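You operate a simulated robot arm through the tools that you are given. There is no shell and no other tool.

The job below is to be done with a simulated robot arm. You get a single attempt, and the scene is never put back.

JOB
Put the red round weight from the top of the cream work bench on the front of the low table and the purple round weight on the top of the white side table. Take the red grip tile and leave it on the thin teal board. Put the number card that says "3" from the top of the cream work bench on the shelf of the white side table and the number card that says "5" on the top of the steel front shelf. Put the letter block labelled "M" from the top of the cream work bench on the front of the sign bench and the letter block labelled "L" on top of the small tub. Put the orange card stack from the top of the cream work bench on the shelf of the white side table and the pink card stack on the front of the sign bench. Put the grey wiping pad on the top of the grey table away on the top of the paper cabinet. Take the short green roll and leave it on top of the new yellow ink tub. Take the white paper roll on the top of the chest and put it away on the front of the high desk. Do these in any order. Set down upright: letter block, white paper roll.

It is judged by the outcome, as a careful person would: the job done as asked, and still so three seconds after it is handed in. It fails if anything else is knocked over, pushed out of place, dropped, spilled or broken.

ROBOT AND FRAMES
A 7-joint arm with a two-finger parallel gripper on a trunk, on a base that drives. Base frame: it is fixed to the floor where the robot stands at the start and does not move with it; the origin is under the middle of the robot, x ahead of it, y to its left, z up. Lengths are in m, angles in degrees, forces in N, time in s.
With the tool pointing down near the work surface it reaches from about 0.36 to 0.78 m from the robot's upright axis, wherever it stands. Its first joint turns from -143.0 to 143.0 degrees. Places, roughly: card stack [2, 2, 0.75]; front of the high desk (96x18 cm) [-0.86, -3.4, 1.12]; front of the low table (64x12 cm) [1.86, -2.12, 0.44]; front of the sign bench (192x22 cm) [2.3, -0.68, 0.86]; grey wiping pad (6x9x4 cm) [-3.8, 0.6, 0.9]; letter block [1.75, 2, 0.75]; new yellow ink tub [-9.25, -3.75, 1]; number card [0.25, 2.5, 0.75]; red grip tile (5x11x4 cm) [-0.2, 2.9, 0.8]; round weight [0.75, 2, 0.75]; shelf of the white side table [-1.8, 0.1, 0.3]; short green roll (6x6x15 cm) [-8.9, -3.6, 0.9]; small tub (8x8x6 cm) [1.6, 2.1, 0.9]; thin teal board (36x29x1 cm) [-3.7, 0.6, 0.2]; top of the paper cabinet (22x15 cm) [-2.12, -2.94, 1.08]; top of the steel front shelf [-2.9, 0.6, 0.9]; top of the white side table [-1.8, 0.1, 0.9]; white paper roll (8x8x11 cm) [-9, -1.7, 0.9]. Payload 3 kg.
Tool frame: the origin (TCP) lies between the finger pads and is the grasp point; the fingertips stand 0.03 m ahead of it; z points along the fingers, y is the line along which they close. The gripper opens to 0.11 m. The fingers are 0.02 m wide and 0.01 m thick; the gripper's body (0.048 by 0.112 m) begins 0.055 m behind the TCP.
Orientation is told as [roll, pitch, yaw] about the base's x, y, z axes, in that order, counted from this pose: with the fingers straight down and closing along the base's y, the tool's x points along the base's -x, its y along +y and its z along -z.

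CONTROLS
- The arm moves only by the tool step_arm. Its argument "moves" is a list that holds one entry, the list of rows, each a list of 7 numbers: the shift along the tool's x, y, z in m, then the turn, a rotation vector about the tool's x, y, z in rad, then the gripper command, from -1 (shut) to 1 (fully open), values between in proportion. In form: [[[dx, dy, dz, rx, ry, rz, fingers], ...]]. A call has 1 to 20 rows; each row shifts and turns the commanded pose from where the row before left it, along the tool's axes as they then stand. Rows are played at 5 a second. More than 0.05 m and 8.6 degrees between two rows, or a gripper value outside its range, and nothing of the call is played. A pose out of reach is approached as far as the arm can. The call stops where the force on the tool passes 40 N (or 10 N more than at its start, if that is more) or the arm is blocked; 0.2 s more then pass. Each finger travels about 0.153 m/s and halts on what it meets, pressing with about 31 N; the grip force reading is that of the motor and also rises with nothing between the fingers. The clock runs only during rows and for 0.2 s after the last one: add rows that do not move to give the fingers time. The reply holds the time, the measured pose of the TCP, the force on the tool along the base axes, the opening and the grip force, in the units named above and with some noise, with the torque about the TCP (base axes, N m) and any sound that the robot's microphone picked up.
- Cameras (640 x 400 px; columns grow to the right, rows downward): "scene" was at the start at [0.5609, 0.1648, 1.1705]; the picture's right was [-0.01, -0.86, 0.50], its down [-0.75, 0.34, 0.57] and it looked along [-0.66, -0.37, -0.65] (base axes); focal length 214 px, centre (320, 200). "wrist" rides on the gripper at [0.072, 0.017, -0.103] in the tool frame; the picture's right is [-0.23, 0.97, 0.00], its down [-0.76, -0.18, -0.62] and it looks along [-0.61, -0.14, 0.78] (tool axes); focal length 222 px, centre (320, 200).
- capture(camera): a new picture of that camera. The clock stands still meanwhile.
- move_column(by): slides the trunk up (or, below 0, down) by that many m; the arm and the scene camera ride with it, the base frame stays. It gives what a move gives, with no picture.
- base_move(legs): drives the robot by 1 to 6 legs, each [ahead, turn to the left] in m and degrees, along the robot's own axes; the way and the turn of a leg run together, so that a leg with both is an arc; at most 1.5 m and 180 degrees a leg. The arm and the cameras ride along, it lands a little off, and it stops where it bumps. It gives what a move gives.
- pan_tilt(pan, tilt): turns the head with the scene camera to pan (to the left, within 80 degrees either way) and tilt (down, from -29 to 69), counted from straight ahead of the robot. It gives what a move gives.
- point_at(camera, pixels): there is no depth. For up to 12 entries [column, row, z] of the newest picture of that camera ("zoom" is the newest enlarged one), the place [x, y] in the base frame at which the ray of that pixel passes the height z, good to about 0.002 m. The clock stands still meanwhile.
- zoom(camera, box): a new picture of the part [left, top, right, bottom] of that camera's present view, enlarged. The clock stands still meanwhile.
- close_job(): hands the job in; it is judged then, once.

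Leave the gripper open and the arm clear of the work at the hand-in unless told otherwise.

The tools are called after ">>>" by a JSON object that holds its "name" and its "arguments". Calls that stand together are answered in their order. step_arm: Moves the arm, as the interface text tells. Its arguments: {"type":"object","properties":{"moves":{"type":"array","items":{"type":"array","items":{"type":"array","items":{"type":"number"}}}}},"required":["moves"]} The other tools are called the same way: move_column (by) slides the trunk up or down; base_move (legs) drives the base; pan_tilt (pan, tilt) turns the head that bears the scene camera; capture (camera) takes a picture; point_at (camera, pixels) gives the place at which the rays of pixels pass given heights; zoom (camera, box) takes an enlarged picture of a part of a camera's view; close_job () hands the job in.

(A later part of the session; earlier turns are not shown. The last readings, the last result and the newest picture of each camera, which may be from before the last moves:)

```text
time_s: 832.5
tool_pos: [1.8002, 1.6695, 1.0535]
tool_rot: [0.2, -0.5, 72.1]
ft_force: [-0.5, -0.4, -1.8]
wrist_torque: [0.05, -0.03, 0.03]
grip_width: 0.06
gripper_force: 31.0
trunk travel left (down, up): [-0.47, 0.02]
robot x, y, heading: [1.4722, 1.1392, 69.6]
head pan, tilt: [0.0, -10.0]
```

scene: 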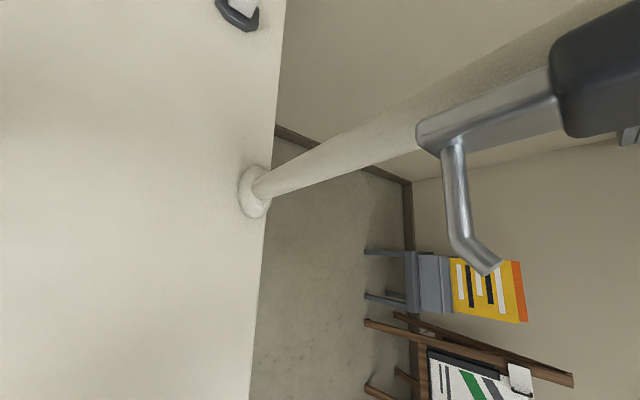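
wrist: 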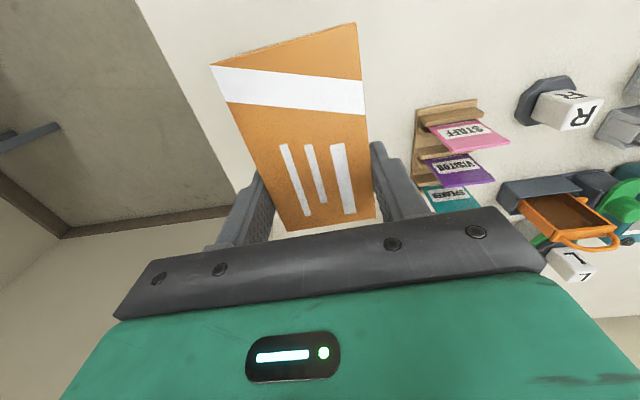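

Free again. I'll rise to 1.13, pull back, and look at the lanyard stand.

>>> {"name": "step_arm", "arguments": {"moves": [[[0, 0, -0.03, 0, 0, 0, -1], [0, 0, -0.04, 0, 0, 0, -1], [0.04, 0, 0, 0, 0, 0, -1], [0.04, 0, 0, 0, 0, 0, -1], [0.04, 0, 0, 0, 0, 0, -1], [0.03, 0, 0, 0, 0, 0, -1], [0, 0, 0, 0, 0, 0, -1]]]}}

>>> {"name": "pan_tilt", "arguments": {"pan": 0, "tilt": -29}}

>>> {"name": "capture", "arguments": {"camera": "scene"}}

```text
time_s: 834.1
tool_pos: [1.7556, 1.5241, 1.1241]
tool_rot: [0.2, -0.5, 72.2]
ft_force: [-0.4, -1.0, -1.3]
wrist_torque: [0.04, 0.01, 0.02]
grip_width: 0.0601
gripper_force: 30.8
trunk travel left (down, up): [-0.47, 0.02]
robot x, y, heading: [1.4738, 1.1403, 69.8]
head pan, tilt: [0.0, -10.0]
```

```text
time_s: 834.9
tool_pos: [1.7545, 1.5246, 1.1236]
tool_rot: [0.2, -0.5, 72.1]
ft_force: [-0.1, 0.4, -1.7]
wrist_torque: [0.04, 0.0, 0.0]
grip_width: 0.0599
gripper_force: 31.5
trunk travel left (down, up): [-0.47, 0.02]
robot x, y, heading: [1.4701, 1.1402, 69.6]
head pan, tilt: [0.0, -28.6]
```

```text
taken
```

scene: 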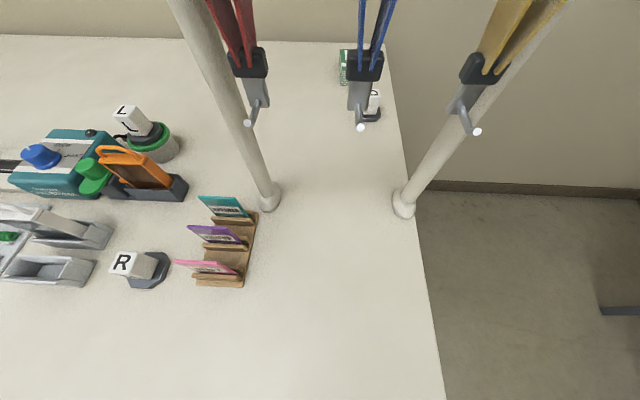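

The three lanyards hang as before. I'll check the posts' feet against their earlier positions ((1.765,1.886) and (2.004,1.800)).

>>> {"name": "point_at", "arguments": {"camera": "scene", "pixels": [[269, 197, 0.838], [404, 205, 0.838], [240, 283, 0.838]]}}

```text
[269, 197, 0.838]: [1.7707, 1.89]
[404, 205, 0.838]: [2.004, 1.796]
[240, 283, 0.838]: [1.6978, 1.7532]
```

The stand hasn't moved. I'll choose a set-down spot farther left and nearer the front edge, away from the hanging hooks.

>>> {"name": "point_at", "arguments": {"camera": "scene", "pixels": [[180, 345, 0.838], [240, 345, 0.838], [300, 345, 0.838], [300, 395, 0.838], [70, 345, 0.838]]}}

```text
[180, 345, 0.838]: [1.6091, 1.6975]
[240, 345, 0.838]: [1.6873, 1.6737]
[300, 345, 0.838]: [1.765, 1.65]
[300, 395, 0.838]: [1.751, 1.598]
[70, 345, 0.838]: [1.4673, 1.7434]
```

That area is crowded. The old place of the red weight has low, open surroundings, so I'll go there instead: back up, then shift left to about (0.87,1.33).

>>> {"name": "base_move", "arguments": {"legs": [[-0.25, 0], [0, 45]]}}

>>> {"name": "base_move", "arguments": {"legs": [[0, 26], [0.66, 0]]}}

>>> {"name": "base_move", "arguments": {"legs": [[0, -45]]}}

>>> {"name": "base_move", "arguments": {"legs": [[0, -26]]}}

>>> {"name": "pan_tilt", "arguments": {"pan": 0, "tilt": 0}}

>>> {"name": "capture", "arguments": {"camera": "scene"}}

```text
time_s: 838.8
tool_pos: [1.3108, 1.3726, 1.1236]
tool_rot: [0.1, -0.5, 117.2]
ft_force: [-0.2, -0.4, -1.5]
wrist_torque: [0.0, 0.04, -0.02]
grip_width: 0.0593
gripper_force: 31.3
trunk travel left (down, up): [-0.47, 0.02]
robot x, y, heading: [1.41, 0.9137, 114.5]
head pan, tilt: [0.0, -28.6]
```

```text
time_s: 843.8
tool_pos: [0.6208, 1.7215, 1.1247]
tool_rot: [0.2, -0.5, 142.1]
ft_force: [0.7, 1.0, -2.1]
wrist_torque: [-0.02, 0.04, -0.02]
grip_width: 0.0597
gripper_force: 31.0
trunk travel left (down, up): [-0.47, 0.02]
robot x, y, heading: [0.9022, 1.3412, 139.7]
head pan, tilt: [0.0, -28.6]
```

```text
time_s: 846.3
tool_pos: [0.9576, 1.8132, 1.1245]
tool_rot: [0.2, -0.5, 98.4]
ft_force: [-0.8, 0.8, -1.8]
wrist_torque: [0.03, 0.0, 0.0]
grip_width: 0.0598
gripper_force: 31.1
trunk travel left (down, up): [-0.47, 0.02]
robot x, y, heading: [0.8689, 1.3378, 96.3]
head pan, tilt: [0.0, -28.6]
```

```text
time_s: 848.0
tool_pos: [1.1533, 1.7312, 1.126]
tool_rot: [0.2, -0.6, 73.1]
ft_force: [-0.2, 0.8, -1.3]
wrist_torque: [0.02, 0.0, -0.01]
grip_width: 0.0599
gripper_force: 30.8
trunk travel left (down, up): [-0.47, 0.02]
robot x, y, heading: [0.8632, 1.3464, 70.4]
head pan, tilt: [0.0, -28.6]
```

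```text
time_s: 848.9
tool_pos: [1.1529, 1.7323, 1.1261]
tool_rot: [0.2, -0.4, 73.1]
ft_force: [0.2, -0.9, -1.0]
wrist_torque: [0.0, 0.01, 0.02]
grip_width: 0.0595
gripper_force: 30.9
trunk travel left (down, up): [-0.47, 0.02]
robot x, y, heading: [0.8579, 1.3458, 70.8]
head pan, tilt: [0.0, 0.0]
```

```text
taken
```

scene: 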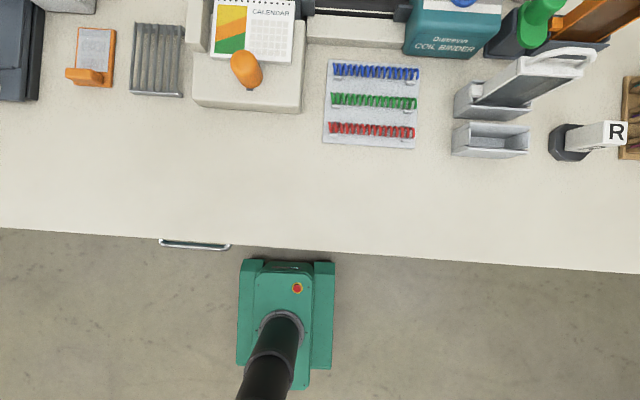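

The bench front is free between the drawer handle and the orange stamp. I'll take the spot around pixel (190,165).

>>> {"name": "point_at", "arguments": {"camera": "scene", "pixels": [[190, 160, 0.838], [190, 242, 0.838], [190, 100, 0.838], [120, 160, 0.838]]}}

```text
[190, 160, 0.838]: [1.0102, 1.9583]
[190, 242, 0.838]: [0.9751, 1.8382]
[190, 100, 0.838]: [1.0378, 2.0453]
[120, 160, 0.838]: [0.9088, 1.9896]
```

>>> {"name": "step_arm", "arguments": {"moves": [[[-0.0284, 0.0344, 0, 0, 0, 0, -1], [-0.0284, 0.0344, 0, 0, 0, 0, -1], [-0.0284, 0.0344, 0, 0, 0, 0, -1], [-0.0284, 0.0344, 0, 0, 0, 0, -1], [-0.0284, 0.0344, 0, 0, 0, 0, -1], [-0.0281, 0.0343, 0, 0, 0, 0, -1], [0, 0, 0.04, 0, 0, 0, -1], [0, 0, 0.04, 0, 0, 0, -1], [0, 0, 0.04, 0, 0, 0, -1], [0, 0, 0.04, 0, 0, 0, -1], [0, 0, 0.04, 0, 0, 0, -1], [0, 0, 0.026, 0, 0, 0, -1], [0, 0, 0, 0, 0, 0, -1]]]}}

```text
time_s: 851.7
tool_pos: [1.002, 1.9578, 0.9011]
tool_rot: [0.2, -0.5, 73.1]
ft_force: [-0.4, 0.1, -1.3]
wrist_torque: [0.05, -0.02, -0.01]
grip_width: 0.0595
gripper_force: 30.7
trunk travel left (down, up): [-0.47, 0.02]
robot x, y, heading: [0.8573, 1.3452, 70.6]
head pan, tilt: [0.0, 0.0]
```

>>> {"name": "step_arm", "arguments": {"moves": [[[0, 0, 0.01, 0, 0, 0, -1], [0, 0, 0.006, 0, 0, 0, -1], [0, 0, 0.003, 0, 0, 0, -1], [0, 0, 0, 0, 0, 0, -1]]]}}

>>> {"name": "capture", "arguments": {"camera": "wrist"}}

```text
time_s: 852.7
tool_pos: [1.0049, 1.9565, 0.8824]
tool_rot: [0.2, -0.3, 73.1]
ft_force: [-0.3, -0.1, -1.6]
wrist_torque: [0.06, 0.02, -0.03]
grip_width: 0.0593
gripper_force: 31.3
trunk travel left (down, up): [-0.47, 0.02]
robot x, y, heading: [0.8599, 1.3462, 70.8]
head pan, tilt: [0.0, 0.0]
```

```text
taken
```

wrist: 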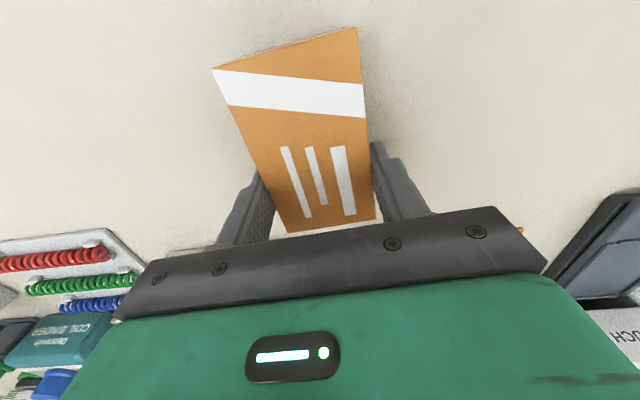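

>>> {"name": "step_arm", "arguments": {"moves": [[[0, 0, 0.002, 0, 0, 0, -1], [0, 0, 0.002, 0, 0, 0, -1], [0, 0, 0, 0, 0, 0, -1]]]}}

```text
time_s: 853.5
tool_pos: [1.0042, 1.957, 0.8799]
tool_rot: [0.3, -0.6, 73.1]
ft_force: [-2.5, 4.4, 11.9]
wrist_torque: [-0.85, 0.15, -0.2]
grip_width: 0.0598
gripper_force: 31.2
trunk travel left (down, up): [-0.47, 0.02]
robot x, y, heading: [0.8576, 1.3486, 70.8]
head pan, tilt: [0.0, 0.0]
```

The stack is down on the bench. I'll release, rise 0.1 m, and tilt the tool to 45° for the re-grip.

>>> {"name": "step_arm", "arguments": {"moves": [[[0, 0, -0.001, 0, 0, 0, 0.2], [0, 0, 0, 0, 0, 0, 0.6], [0, 0, 0, 0, 0, 0, 0.7], [0, 0, -0.03, 0, 0, 0, 0.7], [0, 0, -0.04, 0, 0, 0, 0.7], [0, 0, -0.04, 0, 0, 0, 0.7], [0, 0, 0, 0, -0.131, 0, 0.7], [0, 0, 0, 0, -0.131, 0, 0.7], [0, 0, 0, 0, -0.131, 0, 0.7], [0, 0, 0, 0, -0.131, 0, 0.7], [0, 0, 0, 0, -0.131, 0, 0.7], [0, 0, 0, 0, -0.131, 0, 0.7], [0, 0, 0, 0, 0, 0, 0.7]]]}}

>>> {"name": "pan_tilt", "arguments": {"pan": 0, "tilt": 35}}

>>> {"name": "capture", "arguments": {"camera": "scene"}}

>>> {"name": "capture", "arguments": {"camera": "wrist"}}

```text
time_s: 856.3
tool_pos: [1.006, 1.956, 0.992]
tool_rot: [0.3, -45.6, 72.9]
ft_force: [-0.1, -0.9, -0.1]
wrist_torque: [0.03, -0.01, 0.0]
grip_width: 0.0936
gripper_force: 0.1
trunk travel left (down, up): [-0.47, 0.02]
robot x, y, heading: [0.857, 1.3487, 70.5]
head pan, tilt: [0.0, 0.0]
```

```text
time_s: 857.3
tool_pos: [1.0047, 1.9565, 0.9907]
tool_rot: [0.2, -45.4, 72.9]
ft_force: [0.8, -0.5, 0.2]
wrist_torque: [0.02, -0.02, -0.03]
grip_width: 0.0933
gripper_force: 0.1
trunk travel left (down, up): [-0.47, 0.02]
robot x, y, heading: [0.8585, 1.3489, 70.6]
head pan, tilt: [0.0, 35.0]
```

```text
taken
```

scene: 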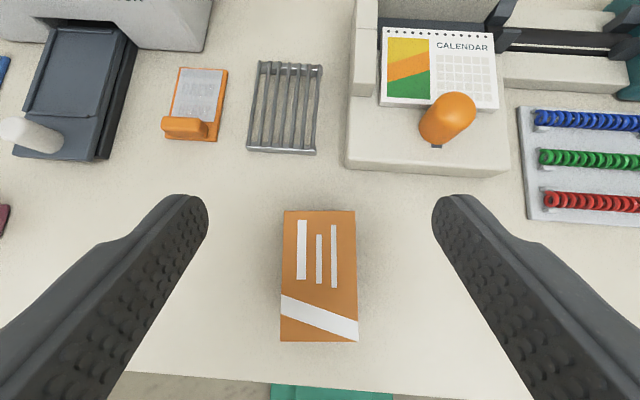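

```text
taken
```

wrist: 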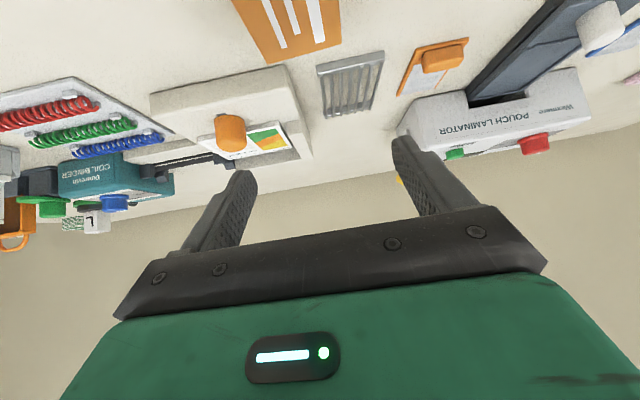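

The tool is at 45°, and the stack is centred at column 319. I'll measure its centre.

>>> {"name": "point_at", "arguments": {"camera": "scene", "pixels": [[285, 211, 0.875], [354, 211, 0.875], [358, 341, 0.875], [281, 341, 0.875]]}}

```text
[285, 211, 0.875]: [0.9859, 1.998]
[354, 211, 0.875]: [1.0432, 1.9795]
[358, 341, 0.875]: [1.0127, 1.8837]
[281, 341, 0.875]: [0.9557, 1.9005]
```

>>> {"name": "step_arm", "arguments": {"moves": [[[0.0242, 0, 0.0179, 0, 0, 0, 0.7], [0.0242, 0, 0.0179, 0, 0, 0, 0.7], [0.0242, 0, 0.0179, 0, 0, 0, 0.7], [0.0181, 0, 0.0134, 0, 0, 0, 0.7], [0, 0, 0, 0, 0, 0, 0.7]]]}}

>>> {"name": "capture", "arguments": {"camera": "scene"}}

>>> {"name": "capture", "arguments": {"camera": "wrist"}}

```text
time_s: 858.5
tool_pos: [1.0001, 1.9432, 0.8761]
tool_rot: [0.3, -45.5, 73.0]
ft_force: [0.0, -0.2, 0.1]
wrist_torque: [0.03, -0.02, -0.03]
grip_width: 0.0935
gripper_force: 0.1
trunk travel left (down, up): [-0.47, 0.02]
robot x, y, heading: [0.86, 1.3459, 70.6]
head pan, tilt: [0.0, 35.0]
```

```text
taken
```

scene: 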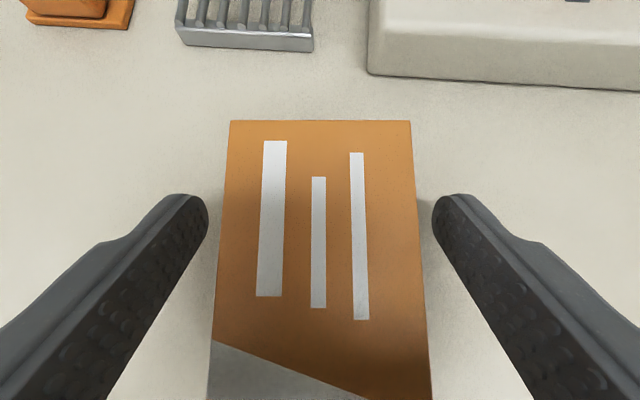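

```text
taken
```

wrist: 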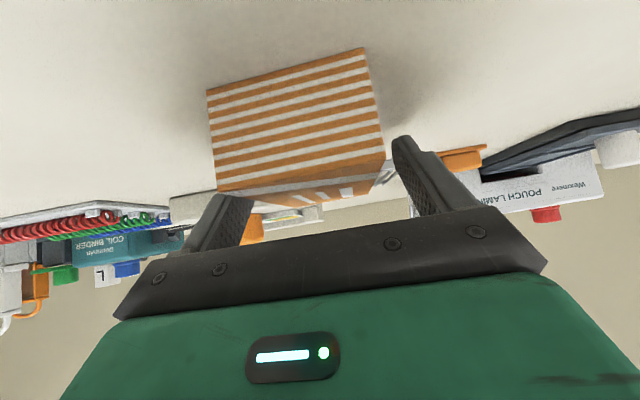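

The fingers straddle the stack. I'll go 5 mm lower and close.

>>> {"name": "step_arm", "arguments": {"moves": [[[0.0036, 0, 0.0035, 0, 0, 0, 0.7], [0, 0, 0, 0, 0, 0, 0.3], [0, 0, 0, 0, 0, 0, 0], [0, 0, 0, 0, 0, 0, -1], [0, 0, 0, 0, 0, 0, -1]]]}}

>>> {"name": "move_column", "arguments": {"by": 0.02}}

```text
time_s: 859.7
tool_pos: [1.0004, 1.9418, 0.8724]
tool_rot: [0.2, -45.5, 72.9]
ft_force: [0.5, -0.8, -0.2]
wrist_torque: [0.06, -0.01, -0.03]
grip_width: 0.0597
gripper_force: 30.6
trunk travel left (down, up): [-0.47, 0.02]
robot x, y, heading: [0.8608, 1.3458, 70.5]
head pan, tilt: [0.0, 35.0]
```

```text
time_s: 860.4
tool_pos: [1.0001, 1.9431, 0.8924]
tool_rot: [0.3, -45.4, 72.8]
ft_force: [1.2, 0.5, -1.1]
wrist_torque: [0.02, 0.04, 0.02]
grip_width: 0.0599
gripper_force: 31.0
trunk travel left (down, up): [-0.49, 0.0]
robot x, y, heading: [0.8582, 1.3493, 70.7]
head pan, tilt: [0.0, 35.0]
```

Gripped at 0.06 and lifting flat. I'll raise it more and pull it in.

>>> {"name": "step_arm", "arguments": {"moves": [[[-0.0285, 0, -0.0281, 0, 0, 0, -1], [-0.0285, 0, -0.0281, 0, 0, 0, -1], [-0.0285, 0, -0.0281, 0, 0, 0, -1], [-0.0285, 0, -0.0281, 0, 0, 0, -1], [-0.0285, 0, -0.0281, 0, 0, 0, -1], [0.0281, 0, -0.0285, 0, 0, 0, -1], [0.0281, 0, -0.0285, 0, 0, 0, -1], [0.0281, 0, -0.0285, 0, 0, 0, -1], [0, 0, 0, 0, 0, 0, -1]]]}}

>>> {"name": "capture", "arguments": {"camera": "wrist"}}

```text
time_s: 862.4
tool_pos: [0.9817, 1.895, 1.0967]
tool_rot: [0.3, -45.3, 72.8]
ft_force: [0.1, -0.9, -1.6]
wrist_torque: [-0.04, -0.05, 0.03]
grip_width: 0.0598
gripper_force: 30.6
out of reach, approached as far as the arm can: row 7, 8
trunk travel left (down, up): [-0.49, 0.0]
robot x, y, heading: [0.8583, 1.3482, 70.7]
head pan, tilt: [0.0, 35.0]
```

```text
taken
```

wrist: 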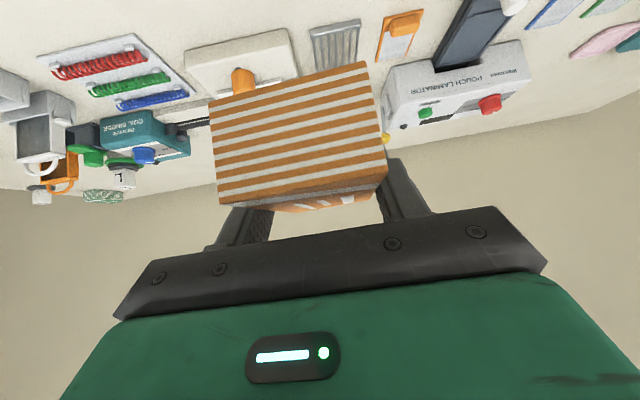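

The stack is held flat with the 45° tool. Now to the white side table's drawer side by the route I used before. I'll back off and turn left in steps.

>>> {"name": "base_move", "arguments": {"legs": [[-0.35, 0], [0, 50]]}}

>>> {"name": "base_move", "arguments": {"legs": [[0, 50]]}}

```text
time_s: 867.0
tool_pos: [0.4017, 1.459, 1.0977]
tool_rot: [0.3, -45.4, 122.7]
ft_force: [-0.3, -0.5, -1.1]
wrist_torque: [-0.05, 0.02, -0.02]
grip_width: 0.0598
gripper_force: 31.1
trunk travel left (down, up): [-0.49, 0.0]
robot x, y, heading: [0.7732, 1.0277, 120.4]
head pan, tilt: [0.0, 35.0]
```

```text
time_s: 869.8
tool_pos: [0.2098, 1.0116, 1.099]
tool_rot: [0.4, -45.4, 173.9]
ft_force: [-0.1, -0.5, -2.8]
wrist_torque: [0.0, -0.01, 0.01]
grip_width: 0.0597
gripper_force: 30.7
trunk travel left (down, up): [-0.49, 0.0]
robot x, y, heading: [0.7821, 1.0677, 171.4]
head pan, tilt: [0.0, 35.0]
```

>>> {"name": "base_move", "arguments": {"legs": [[0, 2.5], [0.9, 0], [0.85, 0]]}}

>>> {"name": "base_move", "arguments": {"legs": [[0, 37]]}}

>>> {"name": "pan_tilt", "arguments": {"pan": 0, "tilt": -5}}

>>> {"name": "capture", "arguments": {"camera": "scene"}}

```text
time_s: 879.0
tool_pos: [-1.522, 1.1495, 1.0991]
tool_rot: [0.3, -45.4, 176.5]
ft_force: [0.5, 0.4, -2.1]
wrist_torque: [-0.02, 0.0, -0.01]
grip_width: 0.06
gripper_force: 30.6
trunk travel left (down, up): [-0.49, 0.0]
robot x, y, heading: [-0.951, 1.2357, 174.3]
head pan, tilt: [0.0, 35.0]
```

```text
time_s: 881.1
tool_pos: [-1.3659, 0.8317, 1.0991]
tool_rot: [0.3, -45.4, -147.4]
ft_force: [0.3, -0.5, -2.1]
wrist_torque: [0.01, 0.01, 0.01]
grip_width: 0.0599
gripper_force: 31.4
trunk travel left (down, up): [-0.49, 0.0]
robot x, y, heading: [-0.9649, 1.2582, -149.9]
head pan, tilt: [0.0, 35.0]
```

```text
time_s: 882.2
tool_pos: [-1.3656, 0.8313, 1.099]
tool_rot: [0.2, -45.5, -147.3]
ft_force: [0.2, 1.1, -2.3]
wrist_torque: [-0.03, 0.0, 0.0]
grip_width: 0.0596
gripper_force: 30.7
trunk travel left (down, up): [-0.49, 0.0]
robot x, y, heading: [-0.9649, 1.2563, -149.2]
head pan, tilt: [0.0, -5.0]
```

```text
taken
```

scene: 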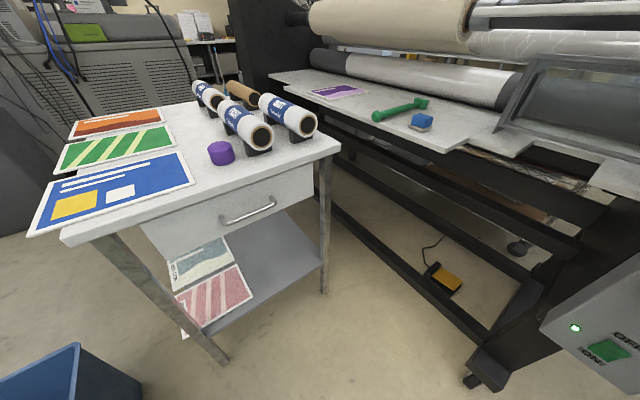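

The white table with the purple weight on top is ahead; its shelf has prints at left and free grey area at right around (275,255). I'll measure the shelf edge and the machine foot.

>>> {"name": "point_at", "arguments": {"camera": "scene", "pixels": [[222, 364, 0.0], [325, 294, 0.0], [322, 268, 0.3], [212, 336, 0.3], [280, 255, 0.3], [253, 300, 0.3], [475, 380, 0.0], [265, 212, 0.3], [300, 215, 0.68]]}}

>>> {"name": "zoom", "arguments": {"camera": "scene", "box": [130, 150, 370, 370]}}

```text
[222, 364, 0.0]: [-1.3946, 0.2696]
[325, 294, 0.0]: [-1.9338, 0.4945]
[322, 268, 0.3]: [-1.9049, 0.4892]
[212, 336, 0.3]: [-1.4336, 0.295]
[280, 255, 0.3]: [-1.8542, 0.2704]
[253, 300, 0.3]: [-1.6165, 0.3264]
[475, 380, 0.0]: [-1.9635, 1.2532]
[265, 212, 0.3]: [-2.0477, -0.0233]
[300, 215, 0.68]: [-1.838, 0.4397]
```

```text
1.82 times, centred on (250, 260) of scene
```

zoom: 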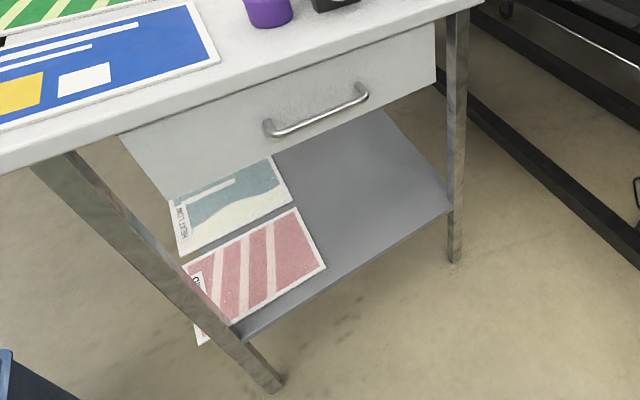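

The shelf (z≈0.3) has free space on its right half; I'll aim for (-1.89,0.344), about 13 cm in from the shelf edge. First I raise the arm a bit to clear the rolls while turning in.

>>> {"name": "step_arm", "arguments": {"moves": [[[-0.0285, 0, -0.0281, 0, 0, 0, -1], [-0.0285, 0, -0.0281, 0, 0, 0, -1], [0, 0, 0, 0, 0, 0, -1]]]}}

```text
time_s: 883.0
tool_pos: [-1.3643, 0.8313, 1.1793]
tool_rot: [0.3, -45.5, -147.3]
ft_force: [1.6, 0.0, -1.1]
wrist_torque: [-0.01, -0.01, 0.02]
grip_width: 0.0599
gripper_force: 31.4
trunk travel left (down, up): [-0.49, 0.0]
robot x, y, heading: [-0.9679, 1.2551, -149.4]
head pan, tilt: [0.0, -5.0]
```

>>> {"name": "base_move", "arguments": {"legs": [[0, 3.3], [0.62, 0]]}}

>>> {"name": "base_move", "arguments": {"legs": [[0, 33]]}}

>>> {"name": "capture", "arguments": {"camera": "scene"}}

```text
time_s: 887.0
tool_pos: [-1.8673, 0.4458, 1.1799]
tool_rot: [0.3, -45.3, -143.6]
ft_force: [-1.4, -0.4, -1.3]
wrist_torque: [-0.03, -0.03, 0.03]
grip_width: 0.0599
gripper_force: 30.4
trunk travel left (down, up): [-0.49, 0.0]
robot x, y, heading: [-1.4991, 0.894, -145.9]
head pan, tilt: [0.0, -5.0]
```

```text
time_s: 889.0
tool_pos: [-1.5682, 0.3181, 1.1796]
tool_rot: [0.3, -45.4, -111.1]
ft_force: [-0.8, -0.5, -1.9]
wrist_torque: [0.0, -0.02, -0.02]
grip_width: 0.0594
gripper_force: 30.6
trunk travel left (down, up): [-0.49, 0.0]
robot x, y, heading: [-1.5232, 0.9024, -113.4]
head pan, tilt: [0.0, -5.0]
```

```text
taken
```

scene: 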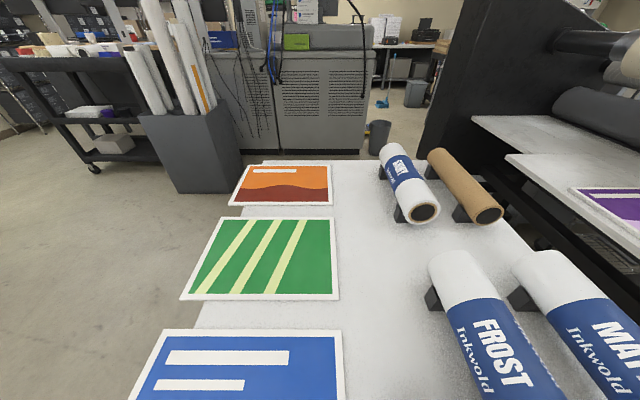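

I'm squared up to the drawer side. I'll back off 0.3 m so the arm can go down in front of the table, then lower the trunk.

>>> {"name": "base_move", "arguments": {"legs": [[-0.3, 0]]}}

>>> {"name": "move_column", "arguments": {"by": -0.4}}

```text
time_s: 891.0
tool_pos: [-1.4545, 0.5857, 1.1808]
tool_rot: [0.3, -45.4, -111.3]
ft_force: [-0.5, 0.1, -2.3]
wrist_torque: [0.01, -0.03, -0.03]
grip_width: 0.0598
gripper_force: 31.3
trunk travel left (down, up): [-0.49, 0.0]
robot x, y, heading: [-1.4015, 1.1649, -114.0]
head pan, tilt: [0.0, -5.0]
```

```text
time_s: 894.9
tool_pos: [-1.455, 0.5849, 0.7811]
tool_rot: [0.3, -45.4, -111.3]
ft_force: [-0.5, -0.4, -1.2]
wrist_torque: [-0.03, 0.0, 0.03]
grip_width: 0.0601
gripper_force: 30.9
trunk travel left (down, up): [-0.09, 0.4]
robot x, y, heading: [-1.404, 1.1683, -114.0]
head pan, tilt: [0.0, -5.0]
```

>>> {"name": "step_arm", "arguments": {"moves": [[[0, -0.04, 0, 0, 0, 0, -1], [0, -0.04, 0, 0, 0, 0, -1], [0, -0.04, 0, 0, 0, 0, -1], [0, -0.04, 0, 0, 0, 0, -1], [0, -0.04, 0, 0, 0, 0, -1], [0, -0.04, 0, 0, 0, 0, -1], [0, -0.04, 0, 0, 0, 0, -1], [0.0285, 0, 0.0281, 0, 0, 0, -1], [0.0285, 0, 0.0281, 0, 0, 0, -1], [0.0285, 0, 0.0281, 0, 0, 0, -1], [0.0285, 0, 0.0281, 0, 0, 0, -1], [0.0285, 0, 0.0281, 0, 0, 0, -1], [0.0285, 0, 0.0281, 0, 0, 0, -1], [0, 0, 0, 0, 0, 0, -1]]]}}

>>> {"name": "move_column", "arguments": {"by": -0.09}}

>>> {"name": "capture", "arguments": {"camera": "scene"}}

>>> {"name": "capture", "arguments": {"camera": "wrist"}}

```text
time_s: 897.9
tool_pos: [-1.7151, 0.6859, 0.5357]
tool_rot: [0.2, -45.4, -111.3]
ft_force: [0.4, 0.8, -1.7]
wrist_torque: [-0.06, 0.01, 0.0]
grip_width: 0.0598
gripper_force: 30.9
trunk travel left (down, up): [-0.09, 0.4]
robot x, y, heading: [-1.3993, 1.1683, -113.8]
head pan, tilt: [0.0, -5.0]
```

```text
time_s: 899.1
tool_pos: [-1.7152, 0.6856, 0.4455]
tool_rot: [0.3, -45.4, -111.3]
ft_force: [0.2, 0.1, -1.1]
wrist_torque: [-0.01, 0.01, -0.01]
grip_width: 0.0599
gripper_force: 31.6
trunk travel left (down, up): [0.0, 0.49]
robot x, y, heading: [-1.4039, 1.1679, -113.7]
head pan, tilt: [0.0, -5.0]
```

```text
taken
```

scene: 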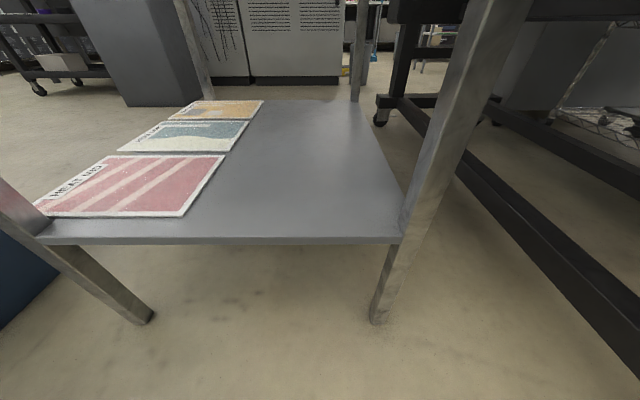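

```text
taken
```

wrist: 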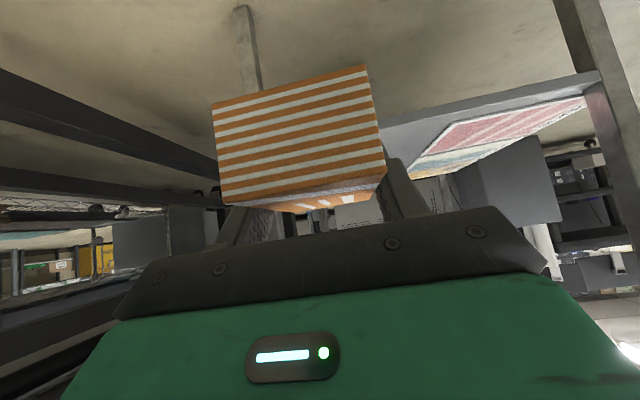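

Excellent: I'm looking straight at the shelf. Prints at left, free grey surface at right. I'll pin down the shelf height from this view.

>>> {"name": "point_at", "arguments": {"camera": "scene", "pixels": [[393, 240, 0.3], [393, 240, 0.28], [393, 240, 0.32], [45, 240, 0.3], [45, 240, 0.32], [45, 240, 0.28], [184, 216, 0.3], [376, 320, 0.0], [150, 318, 0.0], [300, 190, 0.3], [340, 200, 0.3]]}}

```text
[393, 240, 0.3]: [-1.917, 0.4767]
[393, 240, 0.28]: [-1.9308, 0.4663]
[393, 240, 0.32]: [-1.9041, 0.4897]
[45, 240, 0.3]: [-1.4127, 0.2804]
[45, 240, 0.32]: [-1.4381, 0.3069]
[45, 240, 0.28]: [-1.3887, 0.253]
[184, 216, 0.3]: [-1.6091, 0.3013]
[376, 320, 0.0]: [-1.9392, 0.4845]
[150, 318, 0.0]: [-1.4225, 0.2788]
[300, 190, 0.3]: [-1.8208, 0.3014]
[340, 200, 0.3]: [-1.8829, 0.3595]
```

The shelf is at z ≈ 0.30. The target (-1.86,0.32) is straight ahead by 0.39 m. I'll lower the arm 6 cm (stack bottom about 5 cm above the shelf), then drive the base forward 0.3 m.

>>> {"name": "step_arm", "arguments": {"moves": [[[0.0214, 0, 0.0211, 0, 0, 0, -1], [0.0214, 0, 0.0211, 0, 0, 0, -1], [0, 0, 0, 0, 0, 0, -1]]]}}

>>> {"name": "base_move", "arguments": {"legs": [[0.29, 0]]}}

>>> {"name": "capture", "arguments": {"camera": "scene"}}

>>> {"name": "capture", "arguments": {"camera": "wrist"}}

```text
time_s: 899.9
tool_pos: [-1.7132, 0.6868, 0.3851]
tool_rot: [0.4, -45.4, -111.2]
ft_force: [-0.3, -0.2, -1.4]
wrist_torque: [0.0, -0.02, 0.02]
grip_width: 0.0598
gripper_force: 30.6
trunk travel left (down, up): [0.0, 0.49]
robot x, y, heading: [-1.4015, 1.1672, -114.0]
head pan, tilt: [0.0, -5.0]
```

```text
time_s: 901.9
tool_pos: [-1.8325, 0.4245, 0.3859]
tool_rot: [0.3, -45.5, -111.6]
ft_force: [-0.3, -0.5, -1.4]
wrist_torque: [-0.03, 0.01, -0.01]
grip_width: 0.06
gripper_force: 31.0
trunk travel left (down, up): [0.0, 0.49]
robot x, y, heading: [-1.5175, 0.9026, -114.3]
head pan, tilt: [0.0, -5.0]
```

```text
taken
```

scene: 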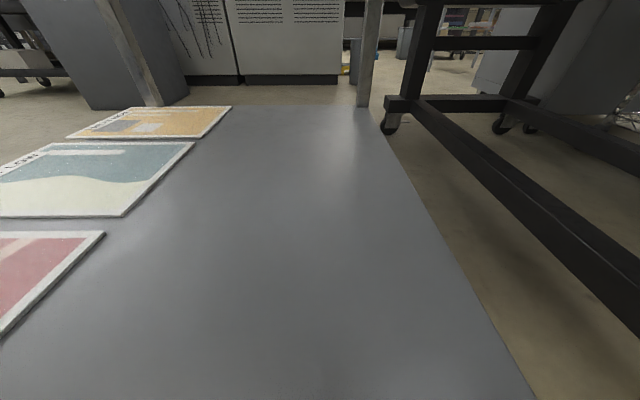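

```text
taken
```

wrist: 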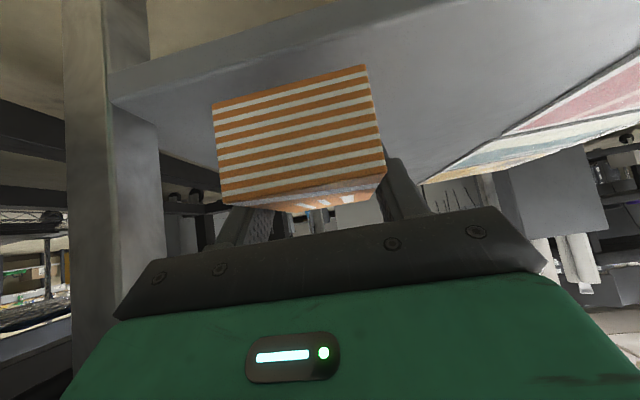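

The stack is over the shelf's near edge, and leg B is about 12 cm to the right of the hand. I'll extend 0.107 m forward with the arm, shifting 3 cm left.

>>> {"name": "step_arm", "arguments": {"moves": [[[-0.0188, 0.008, 0.0191, 0, 0, 0, -1], [-0.0188, 0.008, 0.0191, 0, 0, 0, -1], [-0.0188, 0.008, 0.0191, 0, 0, 0, -1], [-0.0188, 0.008, 0.0191, 0, 0, 0, -1], [0, 0, 0, 0, 0, 0, -1]]]}}

>>> {"name": "capture", "arguments": {"camera": "wrist"}}

```text
time_s: 903.1
tool_pos: [-1.8415, 0.3169, 0.3827]
tool_rot: [0.3, -45.4, -111.7]
ft_force: [-0.2, -0.3, -1.2]
wrist_torque: [0.01, 0.04, -0.01]
grip_width: 0.0599
gripper_force: 30.7
trunk travel left (down, up): [0.0, 0.49]
robot x, y, heading: [-1.5235, 0.9081, -114.0]
head pan, tilt: [0.0, -5.0]
```

```text
taken
```

wrist: 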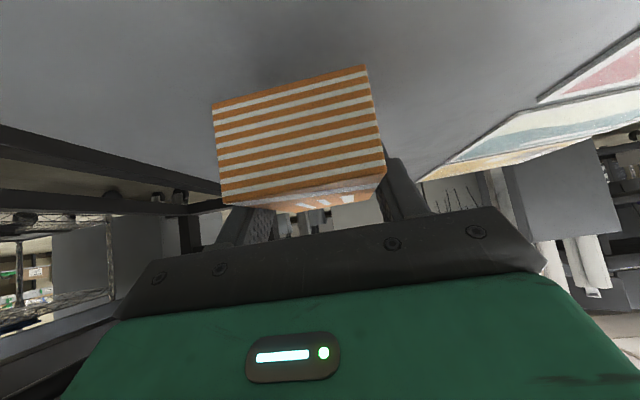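

Over the shelf and clear. I'll lower: 3 cm first, then in 3 mm steps.

>>> {"name": "step_arm", "arguments": {"moves": [[[0.0071, 0, 0.007, 0, 0, 0, -1], [0.0071, 0, 0.007, 0, 0, 0, -1], [0.0071, 0, 0.007, 0, 0, 0, -1], [0, 0, 0, 0, 0, 0, -1]]]}}

>>> {"name": "step_arm", "arguments": {"moves": [[[0.0036, 0, 0.0035, 0, 0, 0, -1], [0.0021, 0, 0.0021, 0, 0, 0, -1], [0, 0, 0, 0, 0, 0, -1]]]}}

```text
time_s: 904.1
tool_pos: [-1.8422, 0.3143, 0.3559]
tool_rot: [0.3, -45.4, -111.6]
ft_force: [0.6, -0.4, -1.6]
wrist_torque: [0.0, -0.01, -0.01]
grip_width: 0.06
gripper_force: 31.6
trunk travel left (down, up): [0.0, 0.49]
robot x, y, heading: [-1.5198, 0.9052, -114.2]
head pan, tilt: [0.0, -5.0]
```

```text
time_s: 904.9
tool_pos: [-1.8437, 0.3128, 0.3501]
tool_rot: [0.2, -45.8, -111.7]
ft_force: [-3.0, 0.1, 26.6]
wrist_torque: [0.07, 0.17, 0.04]
grip_width: 0.0599
gripper_force: 31.2
trunk travel left (down, up): [0.0, 0.49]
robot x, y, heading: [-1.5189, 0.9055, -114.0]
head pan, tilt: [0.0, -5.0]
```

Contact at TCP 0.350. I'll ease up 2 mm, open, and withdraw along the tool's axis.

>>> {"name": "step_arm", "arguments": {"moves": [[[-0.0014, 0, -0.0014, 0, 0, 0, -1], [0, 0, 0, 0, 0, 0, 0.2], [0, 0, 0, 0, 0, 0, 0.5], [0, 0, 0, 0, 0, 0, 0.5], [0, 0, -0.02, 0, 0, 0, 0.5], [0, 0, -0.03, 0, 0, 0, 0.5], [0.0188, 0, -0.0191, 0, 0, 0, 0.5], [0.0188, 0, -0.0191, 0, 0, 0, 0.5], [0.0188, 0, -0.0191, 0, 0, 0, 0.5], [0, 0, 0, 0, 0, 0, 0.5]]]}}

>>> {"name": "pan_tilt", "arguments": {"pan": 0, "tilt": 10}}

>>> {"name": "capture", "arguments": {"camera": "scene"}}

>>> {"name": "capture", "arguments": {"camera": "wrist"}}

```text
time_s: 907.1
tool_pos: [-1.7977, 0.4228, 0.385]
tool_rot: [0.4, -45.5, -111.6]
ft_force: [-0.3, -0.6, -0.6]
wrist_torque: [0.0, -0.02, 0.0]
grip_width: 0.0825
gripper_force: 0.1
trunk travel left (down, up): [0.0, 0.49]
robot x, y, heading: [-1.5183, 0.9038, -114.3]
head pan, tilt: [0.0, -5.0]
```

```text
time_s: 907.9
tool_pos: [-1.7977, 0.4224, 0.3858]
tool_rot: [0.3, -45.4, -111.6]
ft_force: [0.2, 0.2, -0.6]
wrist_torque: [0.01, 0.0, -0.03]
grip_width: 0.0823
gripper_force: 0.1
trunk travel left (down, up): [0.0, 0.49]
robot x, y, heading: [-1.5162, 0.9041, -114.1]
head pan, tilt: [0.0, 10.0]
```

```text
taken
```

scene: 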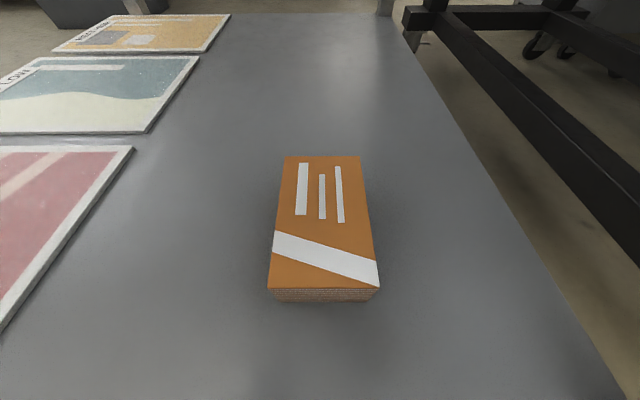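

```text
taken
```

wrist: 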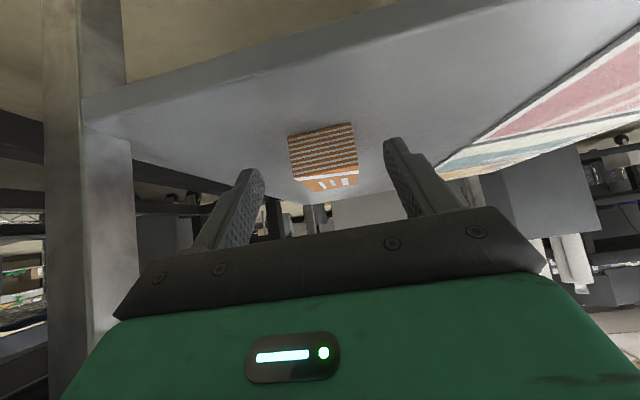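

The orange stack lies flat on the white table's shelf, done. I'll back out straight and raise the trunk.

>>> {"name": "base_move", "arguments": {"legs": [[-0.32, 0]]}}

>>> {"name": "move_column", "arguments": {"by": 0.4}}

```text
time_s: 910.0
tool_pos: [-1.6723, 0.7096, 0.3856]
tool_rot: [0.4, -45.4, -112.1]
ft_force: [-0.4, 1.3, 0.9]
wrist_torque: [0.01, -0.03, 0.02]
grip_width: 0.0827
gripper_force: 0.0
trunk travel left (down, up): [0.0, 0.49]
robot x, y, heading: [-1.3937, 1.1945, -114.7]
head pan, tilt: [0.0, 10.0]
```

```text
time_s: 913.8
tool_pos: [-1.6714, 0.7096, 0.7857]
tool_rot: [0.3, -45.4, -112.0]
ft_force: [-0.3, 0.2, -0.1]
wrist_torque: [0.01, -0.01, 0.01]
grip_width: 0.0824
gripper_force: 0.1
trunk travel left (down, up): [-0.4, 0.09]
robot x, y, heading: [-1.3888, 1.1917, -114.6]
head pan, tilt: [0.0, 10.0]
```

>>> {"name": "step_arm", "arguments": {"moves": [[[-0.0285, 0, -0.0281, 0, 0, 0, 0.8], [-0.0285, 0, -0.0281, 0, 0, 0, 0.8], [-0.0285, 0, -0.0281, 0, 0, 0, 0.8], [-0.0285, 0, -0.0281, 0, 0, 0, 0.8], [-0.0285, 0, -0.0281, 0, 0, 0, 0.8], [-0.0285, 0, -0.0281, 0, 0, 0, 0.8], [-0.0285, 0, -0.0281, 0, 0, 0, 0.8], [-0.0285, 0, -0.0281, 0, 0, 0, 0.8], [0, 0.04, 0, 0, 0, 0, 0.8], [0, 0.04, 0, 0, 0, 0, 0.8], [0, 0.04, 0, 0, 0, 0, 0.8], [0, 0, 0, 0, 0, 0, 0.8]]]}}

>>> {"name": "base_move", "arguments": {"legs": [[0, 46]]}}

>>> {"name": "base_move", "arguments": {"legs": [[0, 46]]}}

>>> {"name": "base_move", "arguments": {"legs": [[0, 44]]}}

```text
time_s: 916.4
tool_pos: [-1.5579, 0.6604, 1.1067]
tool_rot: [0.2, -45.4, -112.0]
ft_force: [0.0, -0.4, -0.5]
wrist_torque: [-0.02, 0.03, -0.02]
grip_width: 0.0987
gripper_force: 0.1
out of reach, approached as far as the arm can: row 4
trunk travel left (down, up): [-0.4, 0.09]
robot x, y, heading: [-1.3906, 1.1907, -114.6]
head pan, tilt: [0.0, 10.0]
```

```text
time_s: 919.0
tool_pos: [-1.1203, 0.7045, 1.1068]
tool_rot: [0.2, -45.3, -65.5]
ft_force: [-0.2, 0.0, 0.7]
wrist_torque: [-0.02, -0.03, 0.02]
grip_width: 0.0988
gripper_force: 0.0
trunk travel left (down, up): [-0.4, 0.09]
robot x, y, heading: [-1.4174, 1.183, -68.2]
head pan, tilt: [0.0, 10.0]
```

```text
time_s: 921.5
tool_pos: [-0.8686, 1.0594, 1.1061]
tool_rot: [0.3, -45.4, -19.8]
ft_force: [0.0, 0.0, -0.4]
wrist_torque: [0.01, 0.02, -0.02]
grip_width: 0.0993
gripper_force: 0.0
trunk travel left (down, up): [-0.4, 0.09]
robot x, y, heading: [-1.4257, 1.1559, -22.7]
head pan, tilt: [0.0, 10.0]
```

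```text
time_s: 924.0
tool_pos: [-0.9591, 1.4694, 1.1089]
tool_rot: [0.3, -45.4, 24.0]
ft_force: [0.1, -0.1, 0.5]
wrist_torque: [-0.02, 0.02, 0.01]
grip_width: 0.0991
gripper_force: 0.0
trunk travel left (down, up): [-0.4, 0.09]
robot x, y, heading: [-1.4165, 1.131, 21.0]
head pan, tilt: [0.0, 10.0]
```

>>> {"name": "base_move", "arguments": {"legs": [[0, 2.5], [1.2, 0]]}}

>>> {"name": "base_move", "arguments": {"legs": [[0, 45]]}}

>>> {"name": "pan_tilt", "arguments": {"pan": 0, "tilt": -5}}

>>> {"name": "capture", "arguments": {"camera": "scene"}}

```text
time_s: 930.6
tool_pos: [0.1627, 1.9696, 1.1093]
tool_rot: [0.1, -45.4, 25.9]
ft_force: [-0.7, 0.7, 0.2]
wrist_torque: [0.03, -0.01, -0.01]
grip_width: 0.0992
gripper_force: 0.1
trunk travel left (down, up): [-0.4, 0.09]
robot x, y, heading: [-0.2863, 1.6153, 22.9]
head pan, tilt: [0.0, 10.0]
```

```text
time_s: 933.1
tool_pos: [-0.2273, 2.1839, 1.1075]
tool_rot: [0.3, -45.4, 71.7]
ft_force: [-0.3, -0.4, -1.0]
wrist_torque: [-0.01, 0.02, 0.01]
grip_width: 0.0991
gripper_force: 0.0
trunk travel left (down, up): [-0.4, 0.09]
robot x, y, heading: [-0.2584, 1.6056, 68.4]
head pan, tilt: [0.0, 10.0]
```

```text
time_s: 933.9
tool_pos: [-0.2262, 2.1837, 1.1084]
tool_rot: [0.3, -45.3, 71.8]
ft_force: [0.0, 0.3, -0.6]
wrist_torque: [0.0, 0.04, -0.02]
grip_width: 0.099
gripper_force: 0.1
trunk travel left (down, up): [-0.4, 0.09]
robot x, y, heading: [-0.2576, 1.6036, 68.1]
head pan, tilt: [0.0, -5.0]
```

```text
taken
```

scene: 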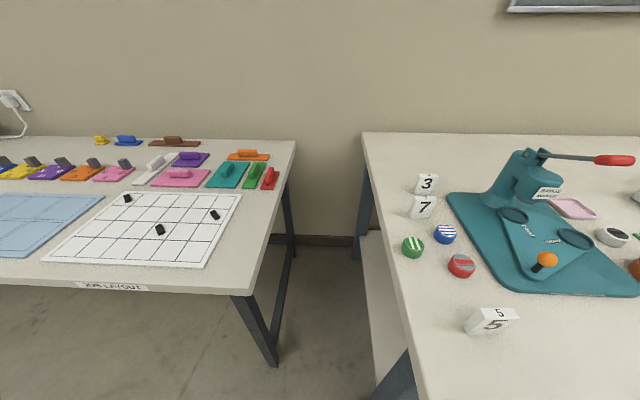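

Both tables are in view: cards 3 (427,184), 7 (423,207), 5 (490,322), and the red tile at (270,178) at the left table's right end. I'll zoom and measure.

>>> {"name": "zoom", "arguments": {"camera": "scene", "box": [390, 160, 550, 350]}}

>>> {"name": "zoom", "arguments": {"camera": "scene", "box": [200, 140, 310, 220]}}

>>> {"name": "point_at", "arguments": {"camera": "scene", "pixels": [[490, 333, 0.838], [427, 194, 0.838], [423, 217, 0.838], [412, 255, 0.838], [270, 186, 0.838], [250, 290, 0.838], [296, 143, 0.838], [278, 362, 0.0], [425, 398, 0.838], [254, 184, 0.838]]}}

```text
2.11 times, centred on (470, 255) of scene
```

zoom: 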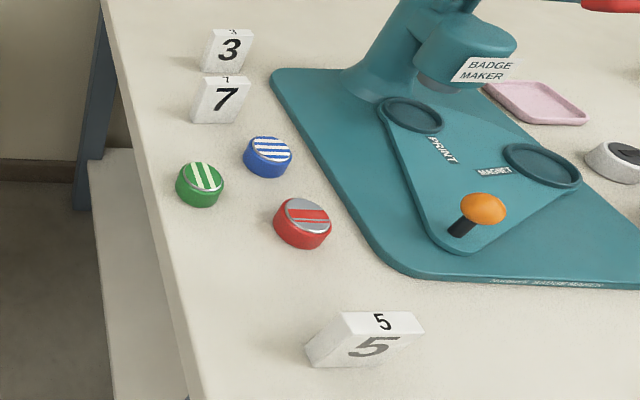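

```text
5.00 times, centred on (255, 180) of scene
```

zoom: 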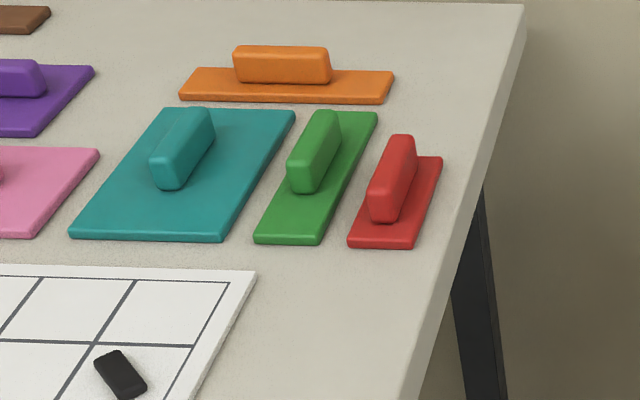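

```text
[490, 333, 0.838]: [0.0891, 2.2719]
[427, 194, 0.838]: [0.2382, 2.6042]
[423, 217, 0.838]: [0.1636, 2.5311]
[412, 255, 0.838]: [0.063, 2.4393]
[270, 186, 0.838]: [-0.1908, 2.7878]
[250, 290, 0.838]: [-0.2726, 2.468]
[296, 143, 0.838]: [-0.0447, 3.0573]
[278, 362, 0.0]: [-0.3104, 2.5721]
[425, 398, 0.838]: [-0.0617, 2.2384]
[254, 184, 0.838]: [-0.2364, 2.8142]
```

Let me look at card 3 and its neighbours more closely, to decide how to approach it without touching card 7 or the badge maker.

>>> {"name": "zoom", "arguments": {"camera": "scene", "box": [395, 160, 475, 225]}}

>>> {"name": "zoom", "arguments": {"camera": "scene", "box": [450, 295, 540, 350]}}

```text
6.15 times, centred on (435, 192) of scene
```

zoom: 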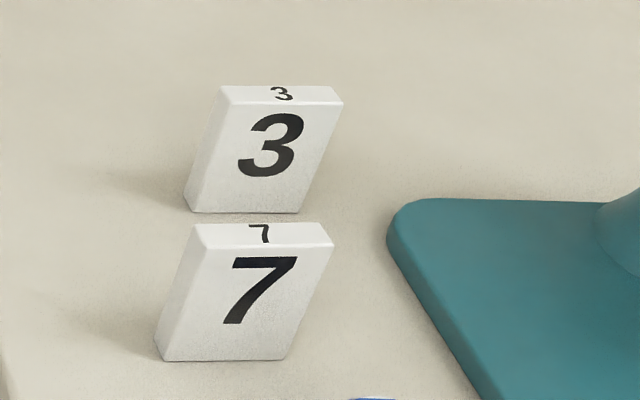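

```text
7.11 times, centred on (495, 322) of scene
```

zoom: 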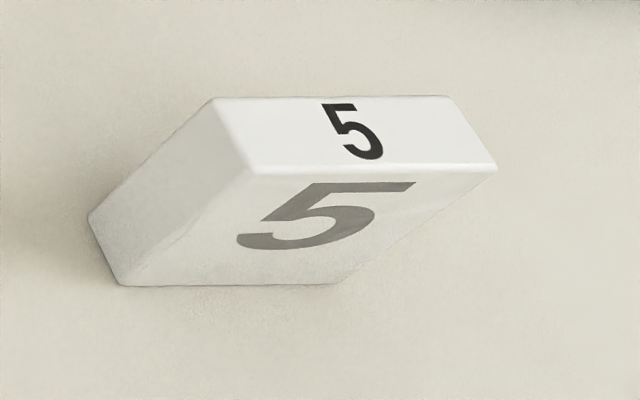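

>>> {"name": "point_at", "arguments": {"camera": "scene", "pixels": [[413.9, 193.6, 0.838], [431.7, 194.1, 0.838], [420, 176, 0.898], [438.7, 176.4, 0.898], [437, 173.6, 0.898], [419, 173.3, 0.898], [420, 176, 0.908], [409, 218.2, 0.838], [430, 218.2, 0.838], [435, 200, 0.898], [435, 195.5, 0.898]]}}

```text
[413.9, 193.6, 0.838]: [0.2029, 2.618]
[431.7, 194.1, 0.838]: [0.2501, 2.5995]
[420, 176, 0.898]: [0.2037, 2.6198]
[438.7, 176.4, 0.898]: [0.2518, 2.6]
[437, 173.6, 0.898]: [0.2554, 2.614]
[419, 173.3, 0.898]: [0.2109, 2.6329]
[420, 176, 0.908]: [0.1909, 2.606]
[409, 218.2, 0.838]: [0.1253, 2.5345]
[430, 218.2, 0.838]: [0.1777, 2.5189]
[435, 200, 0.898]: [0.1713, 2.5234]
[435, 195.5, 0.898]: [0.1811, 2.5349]
```

Card 3 is 5×1.8×6 cm, centred at (0.23,2.617); card 7 stands 10 cm in front and 4 cm left of it. With the tool at 55° below horizontal the hand passes above card 7. I'll raise the trunk, move the base in close at about (-0.05,1.85), and then set the tool angle.

>>> {"name": "move_column", "arguments": {"by": 0.09}}

>>> {"name": "base_move", "arguments": {"legs": [[0, -18], [0.3, 0]]}}

>>> {"name": "base_move", "arguments": {"legs": [[0, 18]]}}

>>> {"name": "step_arm", "arguments": {"moves": [[[0, 0, 0, 0, 0.09, 0, 0.4], [0, 0, 0, 0, 0.09, 0, 0.4], [0, 0, 0, 0, 0, 0, 0.4]]]}}

>>> {"name": "pan_tilt", "arguments": {"pan": 0, "tilt": 5}}

>>> {"name": "capture", "arguments": {"camera": "scene"}}

```text
time_s: 935.2
tool_pos: [-0.2267, 2.1839, 1.1996]
tool_rot: [0.2, -45.4, 71.7]
ft_force: [0.1, -0.2, 0.1]
wrist_torque: [0.02, 0.0, 0.05]
grip_width: 0.0989
gripper_force: 0.0
trunk travel left (down, up): [-0.49, 0.0]
robot x, y, heading: [-0.2601, 1.6021, 68.2]
head pan, tilt: [0.0, -5.0]
```

```text
time_s: 938.2
tool_pos: [0.1433, 2.3753, 1.1993]
tool_rot: [0.4, -45.5, 53.6]
ft_force: [-0.2, -0.1, 0.6]
wrist_torque: [0.01, 0.02, 0.0]
grip_width: 0.099
gripper_force: 0.1
trunk travel left (down, up): [-0.49, 0.0]
robot x, y, heading: [-0.0582, 1.8344, 50.1]
head pan, tilt: [0.0, -5.0]
```

```text
time_s: 939.7
tool_pos: [-0.0416, 2.4141, 1.1997]
tool_rot: [0.3, -45.4, 72.3]
ft_force: [-0.5, 1.0, -0.6]
wrist_torque: [0.02, 0.0, 0.02]
grip_width: 0.0988
gripper_force: 0.1
trunk travel left (down, up): [-0.49, 0.0]
robot x, y, heading: [-0.0513, 1.8314, 68.9]
head pan, tilt: [0.0, -5.0]
```

```text
time_s: 940.5
tool_pos: [-0.0394, 2.4142, 1.2016]
tool_rot: [0.2, -35.0, 72.4]
ft_force: [0.2, 0.0, 0.0]
wrist_torque: [-0.02, 0.04, 0.02]
grip_width: 0.0772
gripper_force: 0.1
trunk travel left (down, up): [-0.49, 0.0]
robot x, y, heading: [-0.054, 1.8264, 68.8]
head pan, tilt: [0.0, -5.0]
```

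```text
time_s: 941.2
tool_pos: [-0.0415, 2.413, 1.2009]
tool_rot: [0.2, -35.0, 72.4]
ft_force: [0.0, 0.5, 0.3]
wrist_torque: [-0.02, 0.01, 0.03]
grip_width: 0.0766
gripper_force: 0.1
trunk travel left (down, up): [-0.49, 0.0]
robot x, y, heading: [-0.0547, 1.8298, 68.6]
head pan, tilt: [0.0, 5.0]
```

```text
taken
```

scene: 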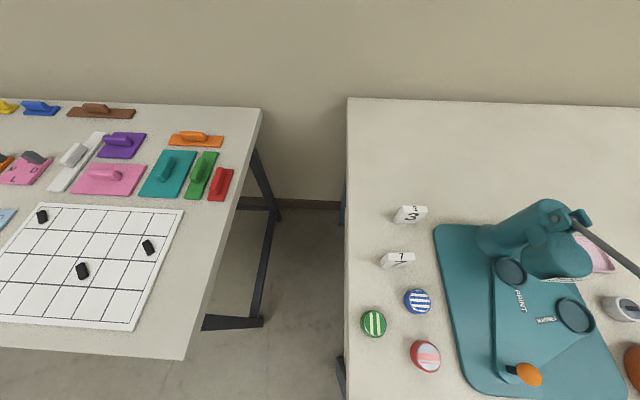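

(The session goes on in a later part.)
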